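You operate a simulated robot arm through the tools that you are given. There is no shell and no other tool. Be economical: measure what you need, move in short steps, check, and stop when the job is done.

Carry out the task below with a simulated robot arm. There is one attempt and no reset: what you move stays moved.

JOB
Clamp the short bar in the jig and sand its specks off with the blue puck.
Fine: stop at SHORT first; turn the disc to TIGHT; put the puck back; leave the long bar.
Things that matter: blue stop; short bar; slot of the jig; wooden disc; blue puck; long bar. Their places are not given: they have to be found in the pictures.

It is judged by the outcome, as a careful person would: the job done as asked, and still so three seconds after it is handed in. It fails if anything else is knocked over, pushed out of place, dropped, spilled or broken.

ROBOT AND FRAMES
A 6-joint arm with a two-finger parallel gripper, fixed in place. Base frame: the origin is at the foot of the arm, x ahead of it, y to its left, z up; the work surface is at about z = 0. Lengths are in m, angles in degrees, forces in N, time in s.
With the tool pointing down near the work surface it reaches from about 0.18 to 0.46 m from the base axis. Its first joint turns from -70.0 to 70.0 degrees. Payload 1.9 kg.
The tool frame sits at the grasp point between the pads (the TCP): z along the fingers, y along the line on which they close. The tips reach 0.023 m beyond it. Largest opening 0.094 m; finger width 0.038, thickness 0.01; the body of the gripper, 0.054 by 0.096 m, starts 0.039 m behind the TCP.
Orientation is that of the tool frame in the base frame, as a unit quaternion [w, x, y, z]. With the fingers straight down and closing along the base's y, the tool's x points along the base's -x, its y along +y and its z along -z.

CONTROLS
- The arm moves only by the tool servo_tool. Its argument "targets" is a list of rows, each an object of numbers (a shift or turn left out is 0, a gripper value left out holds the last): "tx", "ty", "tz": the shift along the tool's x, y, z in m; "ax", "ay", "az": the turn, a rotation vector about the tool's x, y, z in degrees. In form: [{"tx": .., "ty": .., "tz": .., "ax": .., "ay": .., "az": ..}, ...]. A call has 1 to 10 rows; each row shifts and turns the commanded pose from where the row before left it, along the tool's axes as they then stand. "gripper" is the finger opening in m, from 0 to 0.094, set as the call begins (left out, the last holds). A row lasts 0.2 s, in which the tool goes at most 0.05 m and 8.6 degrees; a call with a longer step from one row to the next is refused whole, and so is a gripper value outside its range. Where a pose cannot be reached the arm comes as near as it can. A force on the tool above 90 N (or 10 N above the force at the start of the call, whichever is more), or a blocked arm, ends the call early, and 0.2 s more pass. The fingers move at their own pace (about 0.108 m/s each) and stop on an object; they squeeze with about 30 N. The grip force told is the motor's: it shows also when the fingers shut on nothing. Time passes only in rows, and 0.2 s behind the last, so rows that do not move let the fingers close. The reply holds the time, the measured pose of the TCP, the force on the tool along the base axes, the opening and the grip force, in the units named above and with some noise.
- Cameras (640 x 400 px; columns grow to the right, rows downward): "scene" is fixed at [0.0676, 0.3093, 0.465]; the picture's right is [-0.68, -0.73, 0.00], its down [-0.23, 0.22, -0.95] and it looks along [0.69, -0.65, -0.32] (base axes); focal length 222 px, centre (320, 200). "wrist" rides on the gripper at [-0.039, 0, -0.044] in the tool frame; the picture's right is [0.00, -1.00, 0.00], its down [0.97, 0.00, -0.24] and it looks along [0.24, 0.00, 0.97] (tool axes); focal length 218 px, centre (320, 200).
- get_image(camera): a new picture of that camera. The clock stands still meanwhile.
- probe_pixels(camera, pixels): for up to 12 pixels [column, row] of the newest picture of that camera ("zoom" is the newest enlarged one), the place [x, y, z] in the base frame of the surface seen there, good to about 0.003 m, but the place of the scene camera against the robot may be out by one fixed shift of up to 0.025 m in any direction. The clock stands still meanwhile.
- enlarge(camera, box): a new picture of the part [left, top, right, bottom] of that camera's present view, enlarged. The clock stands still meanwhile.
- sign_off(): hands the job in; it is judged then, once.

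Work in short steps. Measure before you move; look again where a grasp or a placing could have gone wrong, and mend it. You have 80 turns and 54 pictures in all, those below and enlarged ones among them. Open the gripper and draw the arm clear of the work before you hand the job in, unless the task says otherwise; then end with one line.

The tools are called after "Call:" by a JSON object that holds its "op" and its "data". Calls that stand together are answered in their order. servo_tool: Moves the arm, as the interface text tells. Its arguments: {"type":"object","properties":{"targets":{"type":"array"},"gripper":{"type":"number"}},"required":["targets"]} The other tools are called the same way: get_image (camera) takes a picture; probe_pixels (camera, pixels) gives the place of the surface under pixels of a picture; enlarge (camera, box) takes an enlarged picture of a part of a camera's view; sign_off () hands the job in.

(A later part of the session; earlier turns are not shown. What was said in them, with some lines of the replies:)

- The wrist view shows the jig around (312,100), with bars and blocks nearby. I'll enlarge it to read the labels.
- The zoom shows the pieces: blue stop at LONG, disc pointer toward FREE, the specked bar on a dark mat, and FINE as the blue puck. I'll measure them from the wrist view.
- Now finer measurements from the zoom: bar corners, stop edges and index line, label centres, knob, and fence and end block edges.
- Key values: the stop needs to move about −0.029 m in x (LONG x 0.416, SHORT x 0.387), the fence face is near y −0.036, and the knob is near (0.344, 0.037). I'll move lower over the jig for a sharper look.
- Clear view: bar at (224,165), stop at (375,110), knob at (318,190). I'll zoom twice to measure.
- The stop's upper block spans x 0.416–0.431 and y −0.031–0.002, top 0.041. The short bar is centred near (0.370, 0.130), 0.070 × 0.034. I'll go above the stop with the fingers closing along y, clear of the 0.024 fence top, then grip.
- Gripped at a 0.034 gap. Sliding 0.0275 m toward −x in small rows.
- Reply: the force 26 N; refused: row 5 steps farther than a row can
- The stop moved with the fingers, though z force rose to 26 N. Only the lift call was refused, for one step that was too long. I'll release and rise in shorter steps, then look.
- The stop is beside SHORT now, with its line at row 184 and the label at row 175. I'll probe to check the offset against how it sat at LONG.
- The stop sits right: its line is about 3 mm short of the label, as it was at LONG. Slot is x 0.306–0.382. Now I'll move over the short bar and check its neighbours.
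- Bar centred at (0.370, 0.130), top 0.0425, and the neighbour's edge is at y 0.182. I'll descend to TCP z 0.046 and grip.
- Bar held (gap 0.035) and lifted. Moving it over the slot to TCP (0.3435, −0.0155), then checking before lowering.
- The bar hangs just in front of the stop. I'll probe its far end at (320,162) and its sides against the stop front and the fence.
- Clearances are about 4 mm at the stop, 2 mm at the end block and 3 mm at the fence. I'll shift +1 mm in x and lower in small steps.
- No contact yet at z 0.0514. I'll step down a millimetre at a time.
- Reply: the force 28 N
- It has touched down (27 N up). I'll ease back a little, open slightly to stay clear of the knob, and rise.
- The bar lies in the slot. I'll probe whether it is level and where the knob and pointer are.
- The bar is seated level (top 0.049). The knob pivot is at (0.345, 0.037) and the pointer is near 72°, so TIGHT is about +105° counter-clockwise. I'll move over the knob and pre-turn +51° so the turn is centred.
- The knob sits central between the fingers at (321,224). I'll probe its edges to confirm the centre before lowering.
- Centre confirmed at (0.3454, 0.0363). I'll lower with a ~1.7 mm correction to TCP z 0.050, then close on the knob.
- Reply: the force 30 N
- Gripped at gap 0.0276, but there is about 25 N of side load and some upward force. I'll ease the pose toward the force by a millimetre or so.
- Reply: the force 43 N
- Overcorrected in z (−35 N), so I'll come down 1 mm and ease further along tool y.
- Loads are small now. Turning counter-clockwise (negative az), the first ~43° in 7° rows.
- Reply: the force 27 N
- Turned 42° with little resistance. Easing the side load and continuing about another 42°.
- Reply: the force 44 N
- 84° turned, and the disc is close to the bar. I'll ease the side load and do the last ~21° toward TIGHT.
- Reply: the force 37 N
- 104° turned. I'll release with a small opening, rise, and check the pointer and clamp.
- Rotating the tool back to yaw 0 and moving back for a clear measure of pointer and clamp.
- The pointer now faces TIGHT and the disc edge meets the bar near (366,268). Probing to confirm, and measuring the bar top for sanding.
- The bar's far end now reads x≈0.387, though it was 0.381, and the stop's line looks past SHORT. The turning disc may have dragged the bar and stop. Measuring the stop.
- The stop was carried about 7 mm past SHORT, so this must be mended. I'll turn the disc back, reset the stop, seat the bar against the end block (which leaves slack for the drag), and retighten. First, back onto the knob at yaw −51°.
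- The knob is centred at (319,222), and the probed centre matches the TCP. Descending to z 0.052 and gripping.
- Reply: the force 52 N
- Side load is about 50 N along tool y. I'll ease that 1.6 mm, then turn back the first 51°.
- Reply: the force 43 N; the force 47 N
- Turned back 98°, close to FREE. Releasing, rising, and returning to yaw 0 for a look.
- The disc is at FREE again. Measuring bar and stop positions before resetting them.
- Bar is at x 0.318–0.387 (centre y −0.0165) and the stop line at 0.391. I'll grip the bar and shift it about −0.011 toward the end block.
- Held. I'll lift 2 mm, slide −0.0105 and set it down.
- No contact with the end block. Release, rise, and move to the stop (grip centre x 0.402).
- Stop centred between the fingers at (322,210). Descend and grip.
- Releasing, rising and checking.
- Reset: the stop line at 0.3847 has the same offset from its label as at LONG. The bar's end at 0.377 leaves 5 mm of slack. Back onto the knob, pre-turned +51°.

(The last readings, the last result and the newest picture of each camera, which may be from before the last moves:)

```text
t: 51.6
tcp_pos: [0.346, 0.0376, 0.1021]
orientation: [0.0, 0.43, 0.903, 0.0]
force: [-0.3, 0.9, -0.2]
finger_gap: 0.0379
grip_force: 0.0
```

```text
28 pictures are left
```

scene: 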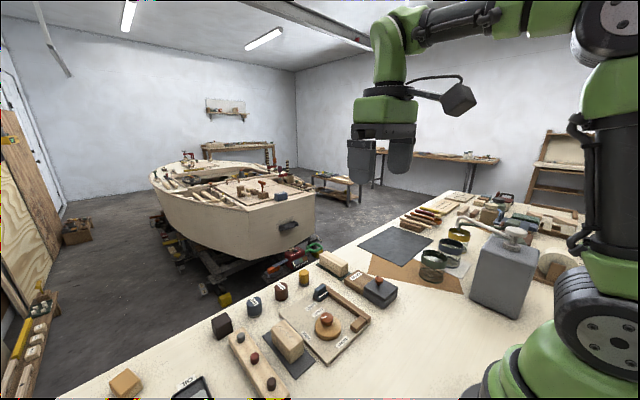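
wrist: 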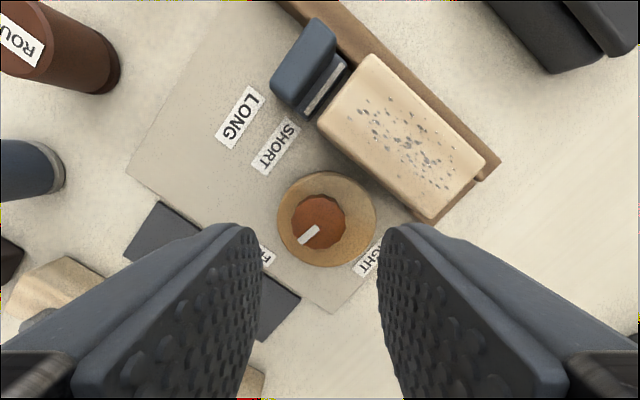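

Knob centred at (319,222). Descend to about 0.052 and grip.

Call:
{"op": "servo_tool", "data": {"targets": [{"tz": 0.02}, {"tz": 0.02}, {"tz": 0.0095}, {}]}}

Call:
{"op": "servo_tool", "data": {"gripper": 0.01, "targets": [{}, {}, {}]}}

```text
t: 52.6
tcp_pos: [0.3437, 0.036, 0.051]
orientation: [0.0, 0.429, 0.903, 0.0]
force: [0.3, 0.2, -0.7]
finger_gap: 0.0379
grip_force: 0.2
```

```text
t: 53.4
tcp_pos: [0.3454, 0.0381, 0.0508]
orientation: [0.0, 0.429, 0.903, 0.001]
force: [12.3, 11.2, -17.9]
finger_gap: 0.0272
grip_force: 44.9
```

Loads are light. Turning the first 49°.

Call:
{"op": "servo_tool", "data": {"targets": [{"ty": 0.0005, "tz": 0.0005}, {"az": -7}, {"az": -7}, {"az": -7}, {"az": -7}, {"az": -7}, {"az": -7}, {"az": -7}, {}]}}

Call:
{"op": "servo_tool", "data": {"targets": [{"az": -6}, {"az": -6}, {"az": -6}, {"az": -6}, {}]}}

```text
t: 55.4
tcp_pos: [0.345, 0.0367, 0.05]
orientation: [0.002, 0.014, 1.0, 0.0]
force: [5.6, 27.8, -0.1]
finger_gap: 0.0275
grip_force: 44.4
```

```text
t: 56.6
tcp_pos: [0.345, 0.0379, 0.0507]
orientation: [0.001, -0.195, 0.981, 0.0]
force: [13.0, 34.9, -15.9]
finger_gap: 0.0271
grip_force: 44.8
```

73° turned. Easing the side load and finishing the remaining ~27°.

Call:
{"op": "servo_tool", "data": {"targets": [{"ty": 0.0008, "tx": -0.0006}, {"az": -6}, {"az": -6}, {"az": -6}, {"az": -6}, {"az": -3}, {}]}}

Call:
{"op": "servo_tool", "data": {"gripper": 0.038, "targets": [{}, {}, {"tz": -0.02}, {"tz": -0.03}, {"tz": -0.03}, {"tz": -0.02}, {}]}}

Call:
{"op": "servo_tool", "data": {"targets": [{"az": 8.5}, {"az": 8.5}, {"az": 8.5}, {"az": 8.5}, {"az": 8.5}, {"az": 6.5}, {"tx": 0.01, "tz": -0.033}, {}]}}

Call:
{"op": "enlarge", "data": {"camera": "wrist", "box": [240, 70, 440, 220]}}

```text
t: 58.2
tcp_pos: [0.3454, 0.0376, 0.0503]
orientation: [-0.001, -0.417, 0.909, -0.001]
force: [-3.7, -8.9, -1.3]
finger_gap: 0.0271
grip_force: 45.2
```

```text
t: 59.8
tcp_pos: [0.3465, 0.0363, 0.1498]
orientation: [-0.001, -0.417, 0.909, 0.001]
force: [0.0, -0.6, -0.3]
finger_gap: 0.0379
grip_force: 0.0
```

```text
t: 61.6
tcp_pos: [0.3355, 0.0378, 0.1857]
orientation: [0.0, -0.001, 1.0, 0.0]
force: [-0.5, 0.4, 0.1]
finger_gap: 0.038
grip_force: 0.1
```

```text
2.67 times, centred on (340, 145) of wrist
```

zoom: 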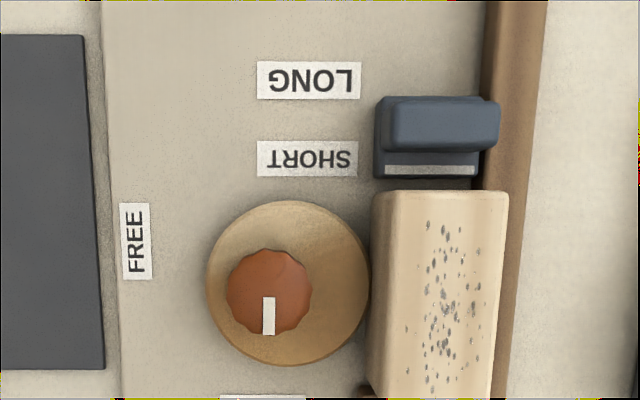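

Stop at SHORT, pointer at TIGHT, disc against the bar. Now for the FINE puck: moving above and short of it for a measurement.

Call:
{"op": "servo_tool", "data": {"gripper": 0.06, "targets": [{"tx": -0.02, "ty": 0.03}, {"tx": -0.02, "ty": 0.03}, {"tx": -0.02, "ty": 0.03}, {"tx": -0.01, "ty": 0.005}, {}]}}

Call:
{"op": "get_image", "data": {"camera": "wrist"}}

```text
t: 62.8
tcp_pos: [0.4065, 0.135, 0.1843]
orientation: [0.0, -0.001, 1.0, -0.001]
force: [-0.4, 0.3, 0.1]
finger_gap: 0.0599
grip_force: 0.0
```

```text
26 pictures are left
```

wrist: 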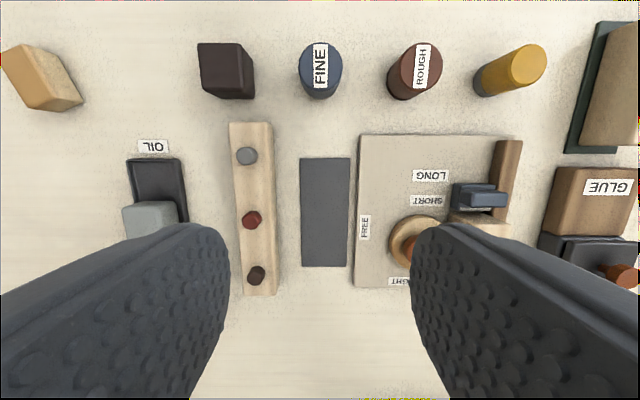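

Call:
{"op": "probe_pixels", "data": {"camera": "wrist", "pixels": [[303, 66], [339, 66], [320, 46], [320, 85], [320, 66], [306, 90], [335, 90], [320, 96], [250, 80], [393, 80], [320, 110], [230, 95]]}}

Call:
{"op": "enlarge", "data": {"camera": "wrist", "box": [270, 30, 370, 110]}}

```text
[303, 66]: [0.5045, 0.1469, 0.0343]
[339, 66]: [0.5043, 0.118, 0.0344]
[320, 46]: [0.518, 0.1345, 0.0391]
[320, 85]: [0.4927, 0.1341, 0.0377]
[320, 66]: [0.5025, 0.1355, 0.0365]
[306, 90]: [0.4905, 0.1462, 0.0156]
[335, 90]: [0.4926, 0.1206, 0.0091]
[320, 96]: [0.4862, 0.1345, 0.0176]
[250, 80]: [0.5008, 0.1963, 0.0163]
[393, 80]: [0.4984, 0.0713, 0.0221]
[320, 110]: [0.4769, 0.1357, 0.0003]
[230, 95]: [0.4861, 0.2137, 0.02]
```

```text
5.00 times, centred on (320, 70) of wrist
```

zoom: 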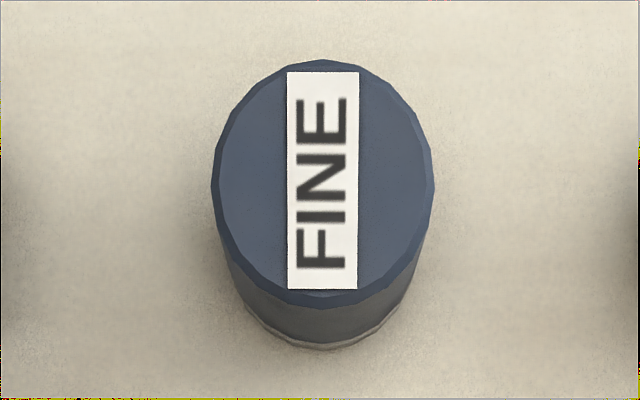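

Puck top centre is at (0.5045, 0.134), top z 0.036, radius ~0.0165. That is beyond straight-down reach, so I'll tilt the tool 25° outward about its y axis and approach to z 0.10.

Call:
{"op": "servo_tool", "data": {"targets": [{"ay": -8.4}, {"ay": -8.4}, {"ay": -8.2}, {"tx": -0.0133, "tz": 0.0294}, {"tx": -0.0133, "tz": 0.0294}, {"tx": -0.0133, "tz": 0.0294}, {"tx": -0.0133, "tz": 0.0294}, {}]}}

Call:
{"op": "get_image", "data": {"camera": "wrist"}}

```text
t: 64.6
tcp_pos: [0.5013, 0.1347, 0.0987]
orientation: [0.215, -0.001, 0.977, 0.0]
force: [-0.3, -0.5, -0.4]
finger_gap: 0.06
grip_force: 0.1
```

```text
24 pictures are left
```

wrist: 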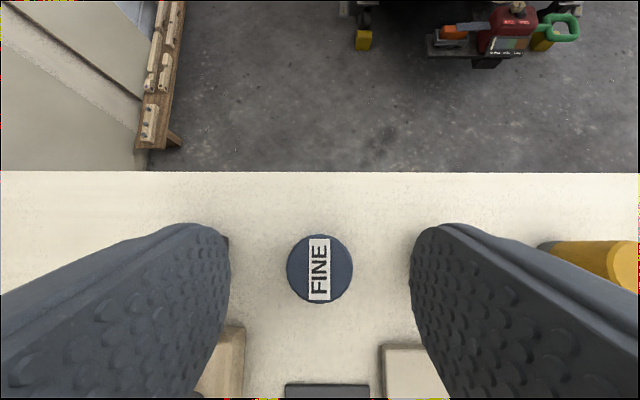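

Reached well with the tilt. Probing the puck from here and checking the neighbours near the fingers.

Call:
{"op": "probe_pixels", "data": {"camera": "wrist", "pixels": [[289, 268], [350, 268], [320, 238], [320, 298], [320, 268], [225, 240], [412, 240], [320, 305], [320, 345]]}}

```text
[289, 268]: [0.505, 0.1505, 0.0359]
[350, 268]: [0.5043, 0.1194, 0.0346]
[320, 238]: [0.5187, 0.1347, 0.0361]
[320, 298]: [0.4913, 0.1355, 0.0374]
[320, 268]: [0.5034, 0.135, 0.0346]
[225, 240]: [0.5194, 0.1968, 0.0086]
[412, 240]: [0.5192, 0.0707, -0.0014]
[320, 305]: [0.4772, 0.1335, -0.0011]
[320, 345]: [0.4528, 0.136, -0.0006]
```

Puck centre (0.505, 0.135), aligned in y. Descending vertically to TCP z≈0.035.

Call:
{"op": "servo_tool", "data": {"targets": [{"tx": 0.009, "tz": 0.022}, {"tx": 0.009, "tz": 0.022}, {"tx": 0.0062, "tz": 0.015}, {}]}}

Call:
{"op": "get_image", "data": {"camera": "wrist"}}

```text
t: 65.6
tcp_pos: [0.5041, 0.1343, 0.037]
orientation: [0.216, -0.002, 0.976, 0.0]
force: [-1.2, 0.1, -0.2]
finger_gap: 0.0599
grip_force: 0.0
```

```text
23 pictures are left
```

wrist: 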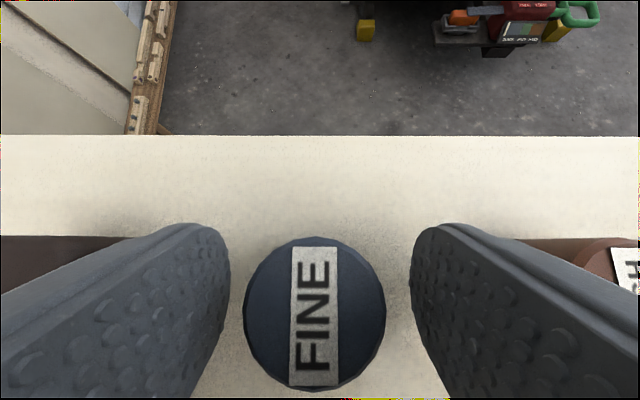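

Puck is centred between the pads. I'll nudge 5 mm back so the tilted pads cover its middle, then close.

Call:
{"op": "servo_tool", "data": {"targets": [{"tx": 0.0053}, {}]}}

Call:
{"op": "servo_tool", "data": {"gripper": 0.015, "targets": [{}, {}, {}]}}

Call:
{"op": "servo_tool", "data": {"targets": [{"tx": -0.0085, "tz": -0.0181}, {"tx": -0.0127, "tz": -0.0272}, {"tx": -0.0127, "tz": -0.0272}, {}]}}

Call:
{"op": "get_image", "data": {"camera": "wrist"}}

```text
t: 66.2
tcp_pos: [0.4995, 0.1335, 0.0349]
orientation: [0.217, -0.002, 0.976, 0.001]
force: [-0.2, 0.0, -0.8]
finger_gap: 0.0599
grip_force: 0.0
```

```text
t: 67.0
tcp_pos: [0.5003, 0.1331, 0.034]
orientation: [0.216, -0.002, 0.976, 0.001]
force: [0.4, 0.5, 1.2]
finger_gap: 0.0348
grip_force: 29.9
```

```text
t: 68.0
tcp_pos: [0.5023, 0.1332, 0.1144]
orientation: [0.216, -0.002, 0.976, 0.001]
force: [-1.0, 0.1, -0.4]
finger_gap: 0.035
grip_force: 29.4
```

```text
22 pictures are left
```

wrist: 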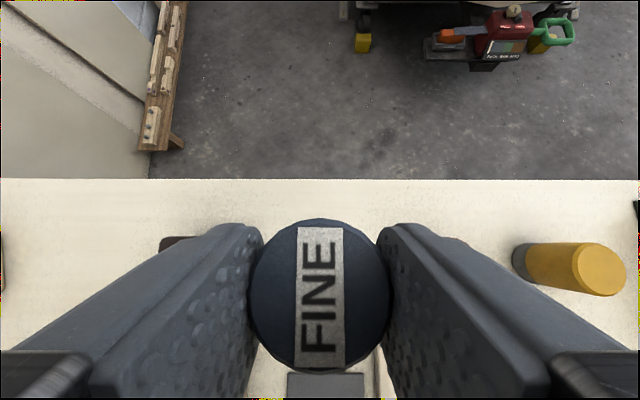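

Puck firmly held, bottom 0.0345 below the TCP. Carrying it level to hover over the bar, puck centre ≈ (0.345, −0.0165).

Call:
{"op": "servo_tool", "data": {"targets": [{"tx": 0.0254, "ty": -0.0249, "tz": -0.0091}, {"tx": 0.0254, "ty": -0.0249, "tz": -0.0091}, {"tx": 0.0254, "ty": -0.0249, "tz": -0.0091}, {"tx": 0.0254, "ty": -0.0249, "tz": -0.0091}, {"tx": 0.0254, "ty": -0.0249, "tz": -0.009}, {"tx": 0.0252, "ty": -0.025, "tz": -0.009}, {}]}}

Call:
{"op": "get_image", "data": {"camera": "wrist"}}

Call:
{"op": "enlarge", "data": {"camera": "scene", "box": [270, 260, 400, 370]}}

```text
t: 69.6
tcp_pos: [0.3759, 0.0174, 0.1075]
orientation: [0.218, 0.0, 0.976, -0.006]
force: [-0.4, -0.5, 0.2]
finger_gap: 0.0348
grip_force: 29.9
out of reach, approached as far as the arm can: row 5, 6
```

```text
21 pictures are left
```

wrist: 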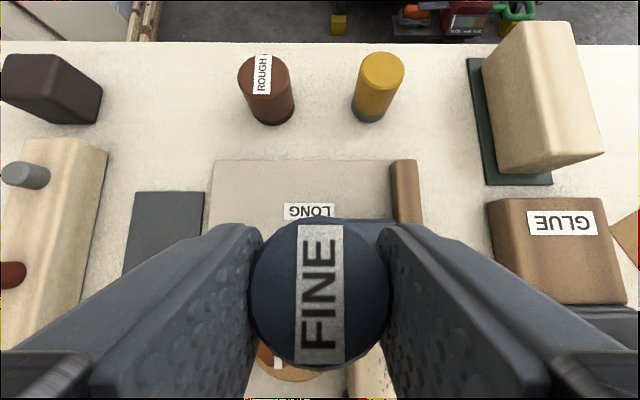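

```text
3.64 times, centred on (335, 315) of scene
```

zoom: 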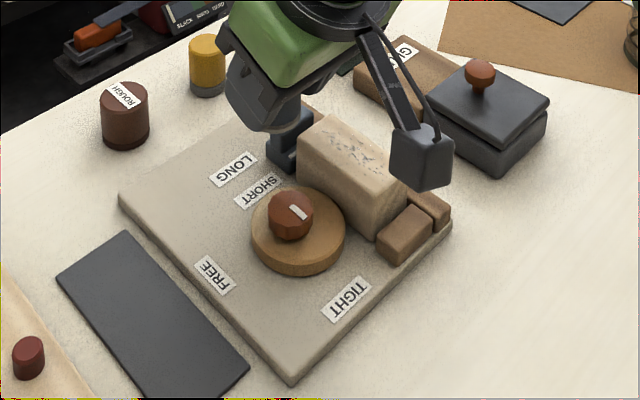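

The tilted tool can't come in that close (it stopped at x 0.376). I'll back off 5 cm and yaw about the vertical so the tilt points sideways. The puck stays level.

Call:
{"op": "servo_tool", "data": {"targets": [{"tx": -0.02265, "tz": 0.01055}, {"tx": -0.02265, "tz": 0.01055}, {}]}}

Call:
{"op": "servo_tool", "data": {"targets": [{"ax": 3.5, "az": 7.5}, {"ax": 3.5, "az": 7.5}, {"ax": 3.5, "az": 7.5}, {"ax": 3.5, "az": 7.5}, {}]}}

```text
t: 70.4
tcp_pos: [0.3865, 0.0142, 0.1086]
orientation: [0.22, 0.002, 0.975, -0.013]
force: [-0.3, -0.2, -1.5]
finger_gap: 0.0347
grip_force: 29.9
out of reach, approached as far as the arm can: row 1, 2
```

```text
t: 71.6
tcp_pos: [0.3858, 0.011, 0.1105]
orientation: [0.208, 0.278, 0.936, -0.061]
force: [0.8, -0.2, -0.7]
finger_gap: 0.0348
grip_force: 29.7
```

Level is kept (tilt still 25°) and it is now within reach. Yawing a further ~41°.

Call:
{"op": "servo_tool", "data": {"targets": [{"ax": 3.5, "az": 7.5}, {"ax": 3.5, "az": 7.5}, {"ax": 3.5, "az": 7.5}, {"ax": 3.5, "az": 7.5}, {"ax": 3.5, "az": 7.5}, {}]}}

```text
t: 73.0
tcp_pos: [0.3869, 0.0134, 0.1091]
orientation: [0.172, 0.59, 0.778, -0.131]
force: [0.0, 0.7, -0.4]
finger_gap: 0.0348
grip_force: 29.9
```

Axes computed (tilt toward −y at −74.5°). Moving to hover with puck centre over (0.345, −0.0165), 10 mm above the bar.

Call:
{"op": "servo_tool", "data": {"targets": [{"tx": -0.0016, "ty": -0.016, "tz": 0.006}, {"tx": -0.0016, "ty": -0.016, "tz": 0.006}, {"tx": -0.0017, "ty": -0.0164, "tz": 0.0069}, {}]}}

Call:
{"op": "get_image", "data": {"camera": "wrist"}}

Call:
{"op": "enlarge", "data": {"camera": "scene", "box": [270, 260, 400, 370]}}

```text
t: 74.0
tcp_pos: [0.3432, -0.0123, 0.0941]
orientation: [0.172, 0.589, 0.778, -0.131]
force: [-0.6, 0.4, -1.3]
finger_gap: 0.0346
grip_force: 29.6
```

```text
19 pictures are left
```

wrist: 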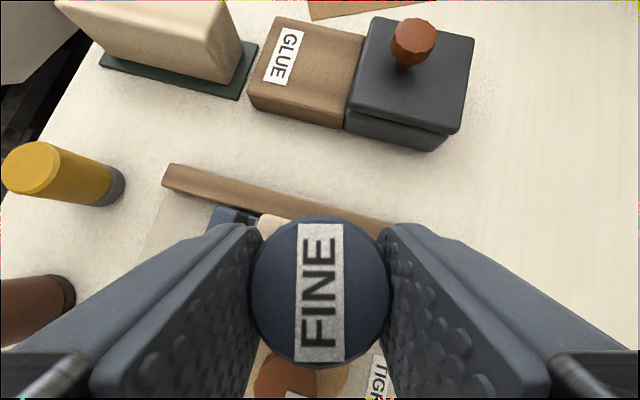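

```text
3.64 times, centred on (335, 315) of scene
```

zoom: 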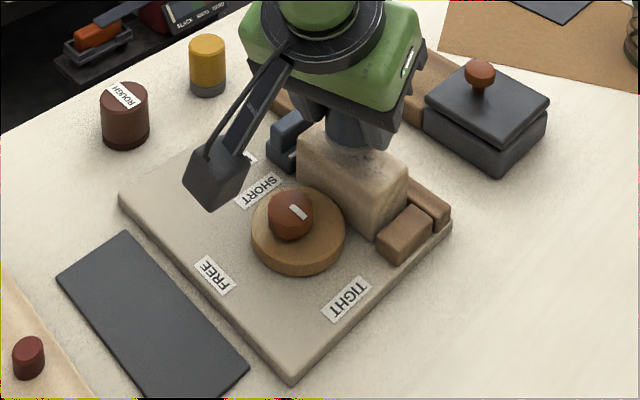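

Puck is over the bar. Lowering 8 mm, then feeling for contact in 1 mm steps.

Call:
{"op": "servo_tool", "data": {"targets": [{"tx": 0.0017, "tz": 0.0036}, {"tx": 0.0017, "tz": 0.0036}, {}]}}

Call:
{"op": "servo_tool", "data": {"targets": [{"tx": 0.0004, "tz": 0.0009}, {}]}}

Call:
{"op": "servo_tool", "data": {"targets": [{"tx": 0.0004, "tz": 0.0009}, {}]}}

```text
t: 74.8
tcp_pos: [0.3429, -0.0119, 0.0858]
orientation: [0.173, 0.589, 0.778, -0.131]
force: [0.0, -0.1, -0.3]
finger_gap: 0.0346
grip_force: 29.6
```

```text
t: 75.4
tcp_pos: [0.3432, -0.012, 0.0842]
orientation: [0.172, 0.59, 0.778, -0.131]
force: [1.3, 0.3, 3.7]
finger_gap: 0.0344
grip_force: 30.0
```

```text
t: 76.0
tcp_pos: [0.3433, -0.0136, 0.0839]
orientation: [0.173, 0.589, 0.779, -0.13]
force: [-1.1, 0.2, 12.8]
finger_gap: 0.0348
grip_force: 30.4
```

Contact with about 13 N. Sweeping the puck along the bar: +16 mm, −40 mm, then back.

Call:
{"op": "servo_tool", "data": {"targets": [{"tx": -0.002, "ty": 0.0077, "tz": 0.0009}, {"tx": -0.002, "ty": 0.0077, "tz": 0.0009}, {"tx": 0.002, "ty": -0.0077, "tz": -0.0009}, {"tx": 0.002, "ty": -0.0077, "tz": -0.0009}, {"tx": 0.002, "ty": -0.0077, "tz": -0.0009}, {"tx": 0.002, "ty": -0.0077, "tz": -0.0009}, {"tx": 0.002, "ty": -0.0077, "tz": -0.0009}, {"tx": -0.002, "ty": 0.0077, "tz": 0.0009}, {"tx": -0.002, "ty": 0.0077, "tz": 0.0009}, {"tx": -0.002, "ty": 0.0077, "tz": 0.0009}]}}

Call:
{"op": "servo_tool", "data": {"targets": [{"tx": -0.002, "ty": 0.0077, "tz": 0.0009}, {"tx": -0.002, "ty": 0.0077, "tz": 0.0009}, {"tx": 0.002, "ty": -0.0077, "tz": -0.0009}, {"tx": 0.002, "ty": -0.0077, "tz": -0.0009}, {"tx": 0.002, "ty": -0.0077, "tz": -0.0009}, {"tx": 0.002, "ty": -0.0077, "tz": -0.0009}, {"tx": 0.002, "ty": -0.0077, "tz": -0.0009}, {"tx": -0.002, "ty": 0.0077, "tz": 0.0009}, {"tx": -0.002, "ty": 0.0077, "tz": 0.0009}, {"tx": -0.002, "ty": 0.0077, "tz": 0.0009}]}}

Call:
{"op": "enlarge", "data": {"camera": "scene", "box": [270, 260, 400, 370]}}

```text
t: 78.2
tcp_pos: [0.3445, -0.0129, 0.083]
orientation: [0.171, 0.589, 0.778, -0.131]
force: [-0.4, -0.1, -0.9]
finger_gap: 0.0347
grip_force: 30.1
```

```text
t: 80.4
tcp_pos: [0.3427, -0.0129, 0.0836]
orientation: [0.173, 0.589, 0.778, -0.131]
force: [-0.6, 0.2, -0.4]
finger_gap: 0.0346
grip_force: 30.4
```

```text
3.64 times, centred on (335, 315) of scene
```

zoom: 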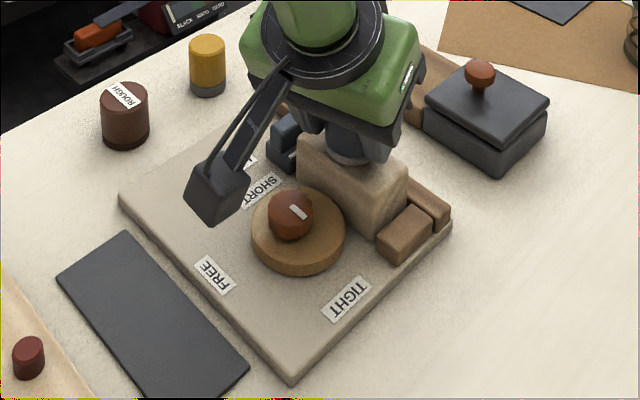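

The contact force fell off during the sweep, so I'll press 1.5 mm lower and read again.

Call:
{"op": "servo_tool", "data": {"targets": [{"tx": 0.0006, "tz": 0.0014}, {}]}}

```text
t: 81.0
tcp_pos: [0.343, -0.0118, 0.0822]
orientation: [0.173, 0.589, 0.778, -0.13]
force: [-2.2, -1.7, 10.9]
finger_gap: 0.0347
grip_force: 29.6
```

Pressing at 11 N again. Two more sweeps, offset slightly in y each way to cover the width.

Call:
{"op": "servo_tool", "data": {"targets": [{"tx": -0.002, "ty": 0.0077, "tz": 0.0009}, {"tx": -0.002, "ty": 0.0077, "tz": 0.0009}, {"tx": 0.0026, "ty": 0.0008, "tz": -0.0012}, {"tx": 0.002, "ty": -0.0077, "tz": -0.0009}, {"tx": 0.002, "ty": -0.0077, "tz": -0.0009}, {"tx": 0.002, "ty": -0.0077, "tz": -0.0009}, {"tx": 0.002, "ty": -0.0077, "tz": -0.0009}, {"tx": 0.002, "ty": -0.0077, "tz": -0.0009}, {"tx": -0.0026, "ty": -0.0008, "tz": 0.0012}, {}]}}

Call:
{"op": "servo_tool", "data": {"targets": [{"tx": -0.0026, "ty": -0.0008, "tz": 0.0012}, {"tx": -0.002, "ty": 0.0077, "tz": 0.0009}, {"tx": -0.002, "ty": 0.0077, "tz": 0.0009}, {"tx": -0.002, "ty": 0.0077, "tz": 0.0009}, {"tx": -0.002, "ty": 0.0077, "tz": 0.0009}, {"tx": -0.002, "ty": 0.0077, "tz": 0.0009}, {"tx": 0.0026, "ty": 0.0008, "tz": -0.0012}, {"tx": 0.002, "ty": -0.0077, "tz": -0.0009}, {"tx": 0.002, "ty": -0.0077, "tz": -0.0009}, {}]}}

```text
t: 83.2
tcp_pos: [0.318, -0.0134, 0.081]
orientation: [0.173, 0.589, 0.779, -0.13]
force: [0.8, 4.7, 13.1]
finger_gap: 0.035
grip_force: 30.1
```

```text
t: 85.4
tcp_pos: [0.3434, -0.0141, 0.0818]
orientation: [0.172, 0.589, 0.778, -0.131]
force: [-0.2, 1.1, -0.4]
finger_gap: 0.0348
grip_force: 30.0
```

Lifting 30 mm and moving +x 50 mm so the scene camera can see the bar top.

Call:
{"op": "servo_tool", "data": {"targets": [{"tx": -0.0064, "tz": -0.0136}, {"tx": -0.0064, "tz": -0.0136}, {"tx": -0.0062, "ty": 0.024, "tz": 0.0028}, {"tx": -0.0062, "ty": 0.024, "tz": 0.0028}, {}]}}

Call:
{"op": "enlarge", "data": {"camera": "scene", "box": [290, 270, 390, 350]}}

Call:
{"op": "get_image", "data": {"camera": "wrist"}}

```text
t: 86.6
tcp_pos: [0.395, -0.0142, 0.1143]
orientation: [0.172, 0.59, 0.778, -0.131]
force: [0.5, -0.4, 0.6]
finger_gap: 0.0347
grip_force: 30.2
```

```text
5.00 times, centred on (340, 310) of scene
```

zoom: 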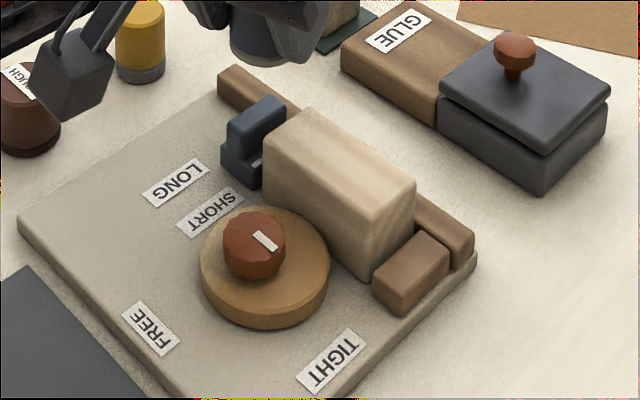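

```text
15 pictures are left
```

wrist: 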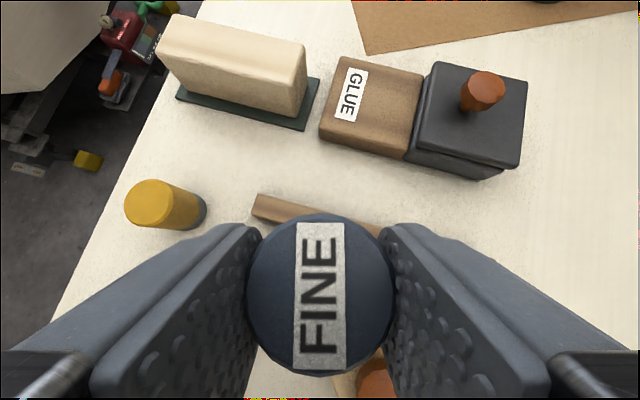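

All specks are gone and the stop, bar and disc held. Taking the puck back: move outward, then yaw back to the original orientation.

Call:
{"op": "servo_tool", "data": {"targets": [{"tx": 0.0135, "ty": 0.0234, "tz": -0.0081}, {"tx": 0.0135, "ty": 0.0234, "tz": -0.0081}, {"tx": 0.0134, "ty": 0.0234, "tz": -0.0081}, {"ax": -3.5, "az": -7.5}, {"ax": -3.5, "az": -7.5}, {"ax": -3.5, "az": -7.5}, {"ax": -3.5, "az": -7.5}, {}]}}

Call:
{"op": "servo_tool", "data": {"targets": [{"ax": -3.5, "az": -7.5}, {"ax": -3.5, "az": -7.5}, {"ax": -3.5, "az": -7.5}, {"ax": -3.5, "az": -7.5}, {"ax": -3.5, "az": -7.5}, {}]}}

```text
t: 88.4
tcp_pos: [0.4485, 0.0514, 0.1165]
orientation: [0.202, 0.344, 0.914, -0.077]
force: [-0.7, 1.1, -0.4]
finger_gap: 0.0348
grip_force: 29.4
```

```text
t: 89.8
tcp_pos: [0.4486, 0.0524, 0.1163]
orientation: [0.217, -0.001, 0.976, 0.0]
force: [-0.7, 0.4, 0.0]
finger_gap: 0.0349
grip_force: 29.7
```

Orientation restored. Moving above the original spot (0.500, 0.1335), then down to z≈0.076.

Call:
{"op": "servo_tool", "data": {"targets": [{"tx": -0.0156, "ty": 0.027, "tz": 0.0073}, {"tx": -0.0156, "ty": 0.027, "tz": 0.0073}, {"tx": -0.0155, "ty": 0.027, "tz": 0.0072}, {"tx": 0.0085, "tz": 0.0181}, {"tx": 0.0085, "tz": 0.0181}, {}]}}

Call:
{"op": "get_image", "data": {"camera": "wrist"}}

Call:
{"op": "enlarge", "data": {"camera": "scene", "box": [190, 250, 330, 360]}}

```text
t: 91.2
tcp_pos: [0.4975, 0.1312, 0.076]
orientation: [0.216, -0.002, 0.976, 0.0]
force: [-0.6, 0.1, -0.8]
finger_gap: 0.0347
grip_force: 29.8
```

```text
14 pictures are left
```

wrist: 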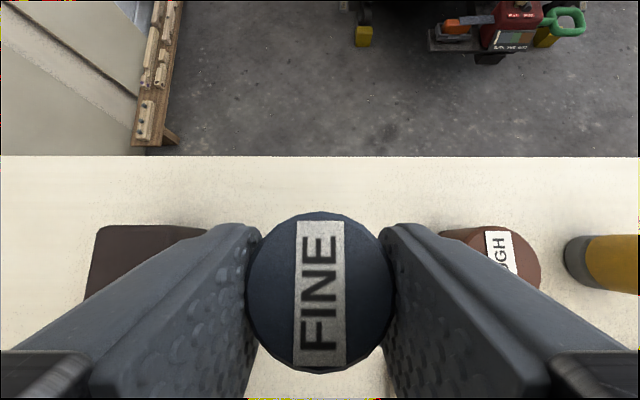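

```text
3.64 times, centred on (260, 305) of scene
```

zoom: 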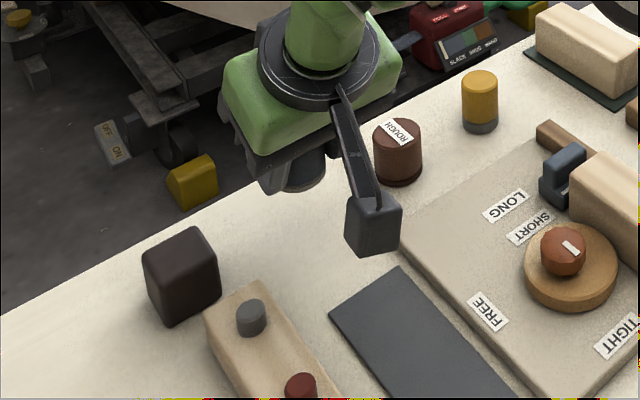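

Probing the held puck's top to aim at its original centre (0.505, 0.134).

Call:
{"op": "probe_pixels", "data": {"camera": "wrist", "pixels": [[250, 290], [388, 290], [320, 215], [320, 365], [320, 290]]}}

```text
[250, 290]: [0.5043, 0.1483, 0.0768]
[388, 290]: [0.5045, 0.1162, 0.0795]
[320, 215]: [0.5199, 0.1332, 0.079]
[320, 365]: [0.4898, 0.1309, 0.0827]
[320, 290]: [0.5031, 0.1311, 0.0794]
```

Centre reads (0.5045, 0.132). Shifting +2 mm in y, lowering 40 mm, then feeling for the table.

Call:
{"op": "servo_tool", "data": {"targets": [{"tx": 0.0072, "ty": 0.002, "tz": 0.0154}, {"tx": 0.0063, "tz": 0.0136}, {"tx": 0.003, "tz": 0.0064}, {}]}}

Call:
{"op": "servo_tool", "data": {"targets": [{"tx": 0.0006, "tz": 0.0014}, {}]}}

```text
t: 92.2
tcp_pos: [0.4982, 0.1342, 0.037]
orientation: [0.216, -0.002, 0.976, 0.001]
force: [-0.4, 0.5, -0.5]
finger_gap: 0.0349
grip_force: 30.7
```

```text
t: 92.8
tcp_pos: [0.4985, 0.1341, 0.0364]
orientation: [0.217, -0.001, 0.976, 0.001]
force: [-0.2, 0.1, -0.4]
finger_gap: 0.0349
grip_force: 30.2
```

Call:
{"op": "servo_tool", "data": {"targets": [{"tx": 0.0005, "tz": 0.0012}, {}]}}

Call:
{"op": "servo_tool", "data": {"targets": [{"tx": 0.0005, "tz": 0.001}, {}]}}

```text
t: 93.4
tcp_pos: [0.4992, 0.1343, 0.0347]
orientation: [0.216, -0.001, 0.976, 0.0]
force: [-0.4, 0.3, 0.1]
finger_gap: 0.0349
grip_force: 30.0
```

```text
t: 94.0
tcp_pos: [0.4995, 0.1346, 0.0337]
orientation: [0.217, -0.001, 0.976, 0.0]
force: [-0.8, -0.1, -0.4]
finger_gap: 0.0346
grip_force: 30.0
```

Still no contact at 0.0337. The puck rode up about 2 mm in the grip while sanding, so I'll step on.

Call:
{"op": "servo_tool", "data": {"targets": [{"tx": 0.0004, "tz": 0.0009}, {}]}}

Call:
{"op": "servo_tool", "data": {"targets": [{"tx": 0.0004, "tz": 0.0009}, {}]}}

```text
t: 94.6
tcp_pos: [0.4991, 0.1342, 0.0331]
orientation: [0.216, -0.002, 0.976, 0.0]
force: [-0.3, 0.0, 0.0]
finger_gap: 0.0346
grip_force: 30.2
```

```text
t: 95.2
tcp_pos: [0.4999, 0.1349, 0.0311]
orientation: [0.217, -0.001, 0.976, 0.0]
force: [0.5, 0.5, -0.1]
finger_gap: 0.0346
grip_force: 29.7
```

Call:
{"op": "servo_tool", "data": {"targets": [{"tx": 0.0003, "tz": 0.0006}, {}]}}

```text
t: 95.8
tcp_pos: [0.4986, 0.1335, 0.0321]
orientation: [0.217, -0.001, 0.976, 0.0]
force: [1.2, -0.7, 3.3]
finger_gap: 0.035
grip_force: 30.3
```

Contact (3 N). Releasing with a moderate opening, then rising straight up.

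Call:
{"op": "servo_tool", "data": {"gripper": 0.06, "targets": [{}, {}, {"tx": -0.0085, "tz": -0.0181}, {"tx": -0.0127, "tz": -0.0272}, {"tx": -0.0127, "tz": -0.0272}, {"tx": 0.036, "tz": -0.0169}, {"tx": 0.036, "tz": -0.0169}, {}]}}

Call:
{"op": "servo_tool", "data": {"targets": [{"tx": 0.02, "tz": -0.03}, {"ay": 8.4, "tz": -0.01}, {"ay": 8.4, "tz": -0.02}, {"ay": 8.2, "tz": -0.02}, {"tx": 0.03}, {"tx": 0.03, "ty": -0.03}, {}]}}

Call:
{"op": "get_image", "data": {"camera": "wrist"}}

Call:
{"op": "get_image", "data": {"camera": "scene"}}

```text
t: 97.6
tcp_pos: [0.4193, 0.1328, 0.1115]
orientation: [0.218, -0.002, 0.976, 0.001]
force: [1.1, -1.1, -0.3]
finger_gap: 0.0598
grip_force: 0.1
```

```text
t: 99.2
tcp_pos: [0.3151, 0.1052, 0.1789]
orientation: [0.0, -0.002, 1.0, 0.0]
force: [0.0, -0.4, -0.5]
finger_gap: 0.0601
grip_force: 0.0
```

```text
12 pictures are left
```

wrist: 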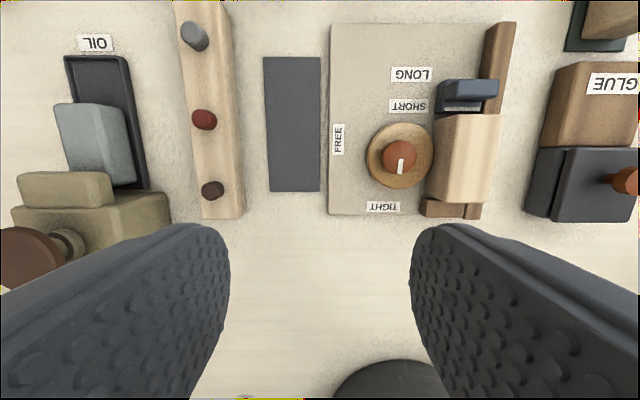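

```text
11 pictures are left
```

scene: 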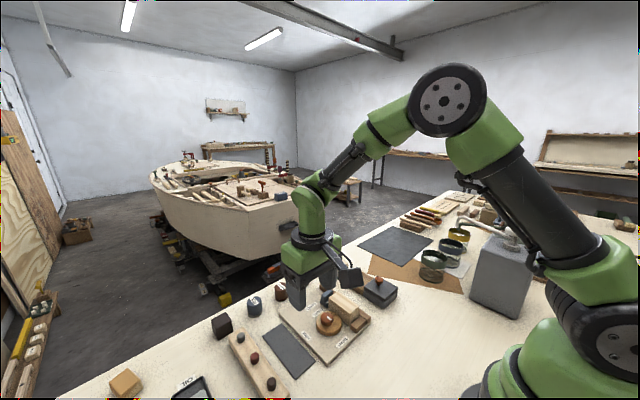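

Specks are gone and everything is in place. I'll draw back and up, then do a final check of the puck, stop line and pointer.

Call:
{"op": "servo_tool", "data": {"targets": [{"tz": -0.04, "tx": 0.01, "ty": -0.02}, {"tz": -0.04, "tx": 0.01, "ty": -0.02}, {"tz": -0.04, "tx": 0.01, "ty": -0.02}, {"tz": -0.04, "tx": 0.01, "ty": -0.02}, {"tz": -0.03, "ty": -0.01}, {}]}}

Call:
{"op": "enlarge", "data": {"camera": "wrist", "box": [200, 0, 400, 160]}}

Call:
{"op": "enlarge", "data": {"camera": "scene", "box": [220, 260, 400, 380]}}

```text
t: 100.6
tcp_pos: [0.2758, 0.0115, 0.3713]
orientation: [0.0, -0.002, 1.0, 0.0]
force: [-0.5, 1.0, 0.0]
finger_gap: 0.0598
grip_force: 0.0
```

```text
2.50 times, centred on (300, 80) of wrist
```

zoom: 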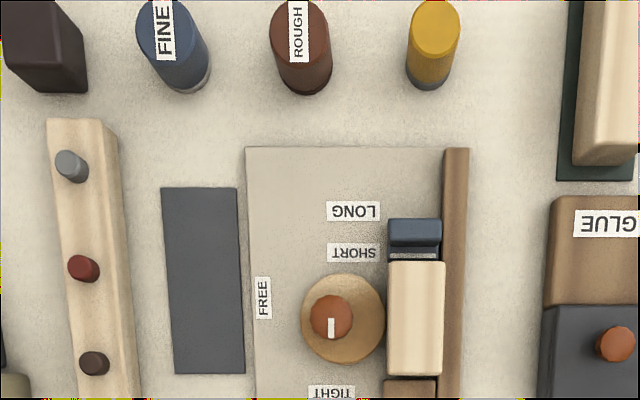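

```text
3.33 times, centred on (310, 320) of scene
```

zoom: 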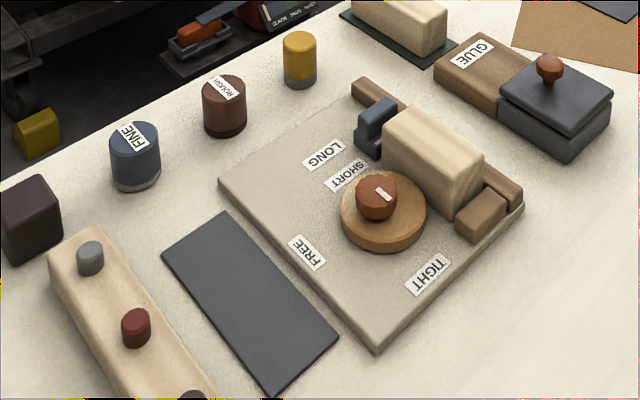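

The stop line (row 254) lines up with SHORT, the pointer is at TIGHT, the bar is clamped and clean, and the puck stands upright at its place. The arm is clear, so I'm handing in.

Call:
{"op": "sign_off", "data": {}}

```text
The job is handed in.
```

The short bar is clamped in the jig with the stop at SHORT and the disc at TIGHT, its specks are sanded off, the blue puck is back in its place, and the long bar was left alone; tightening pushed the stop about 7 mm the first time, so I loosened, reset and reclamped before sanding.
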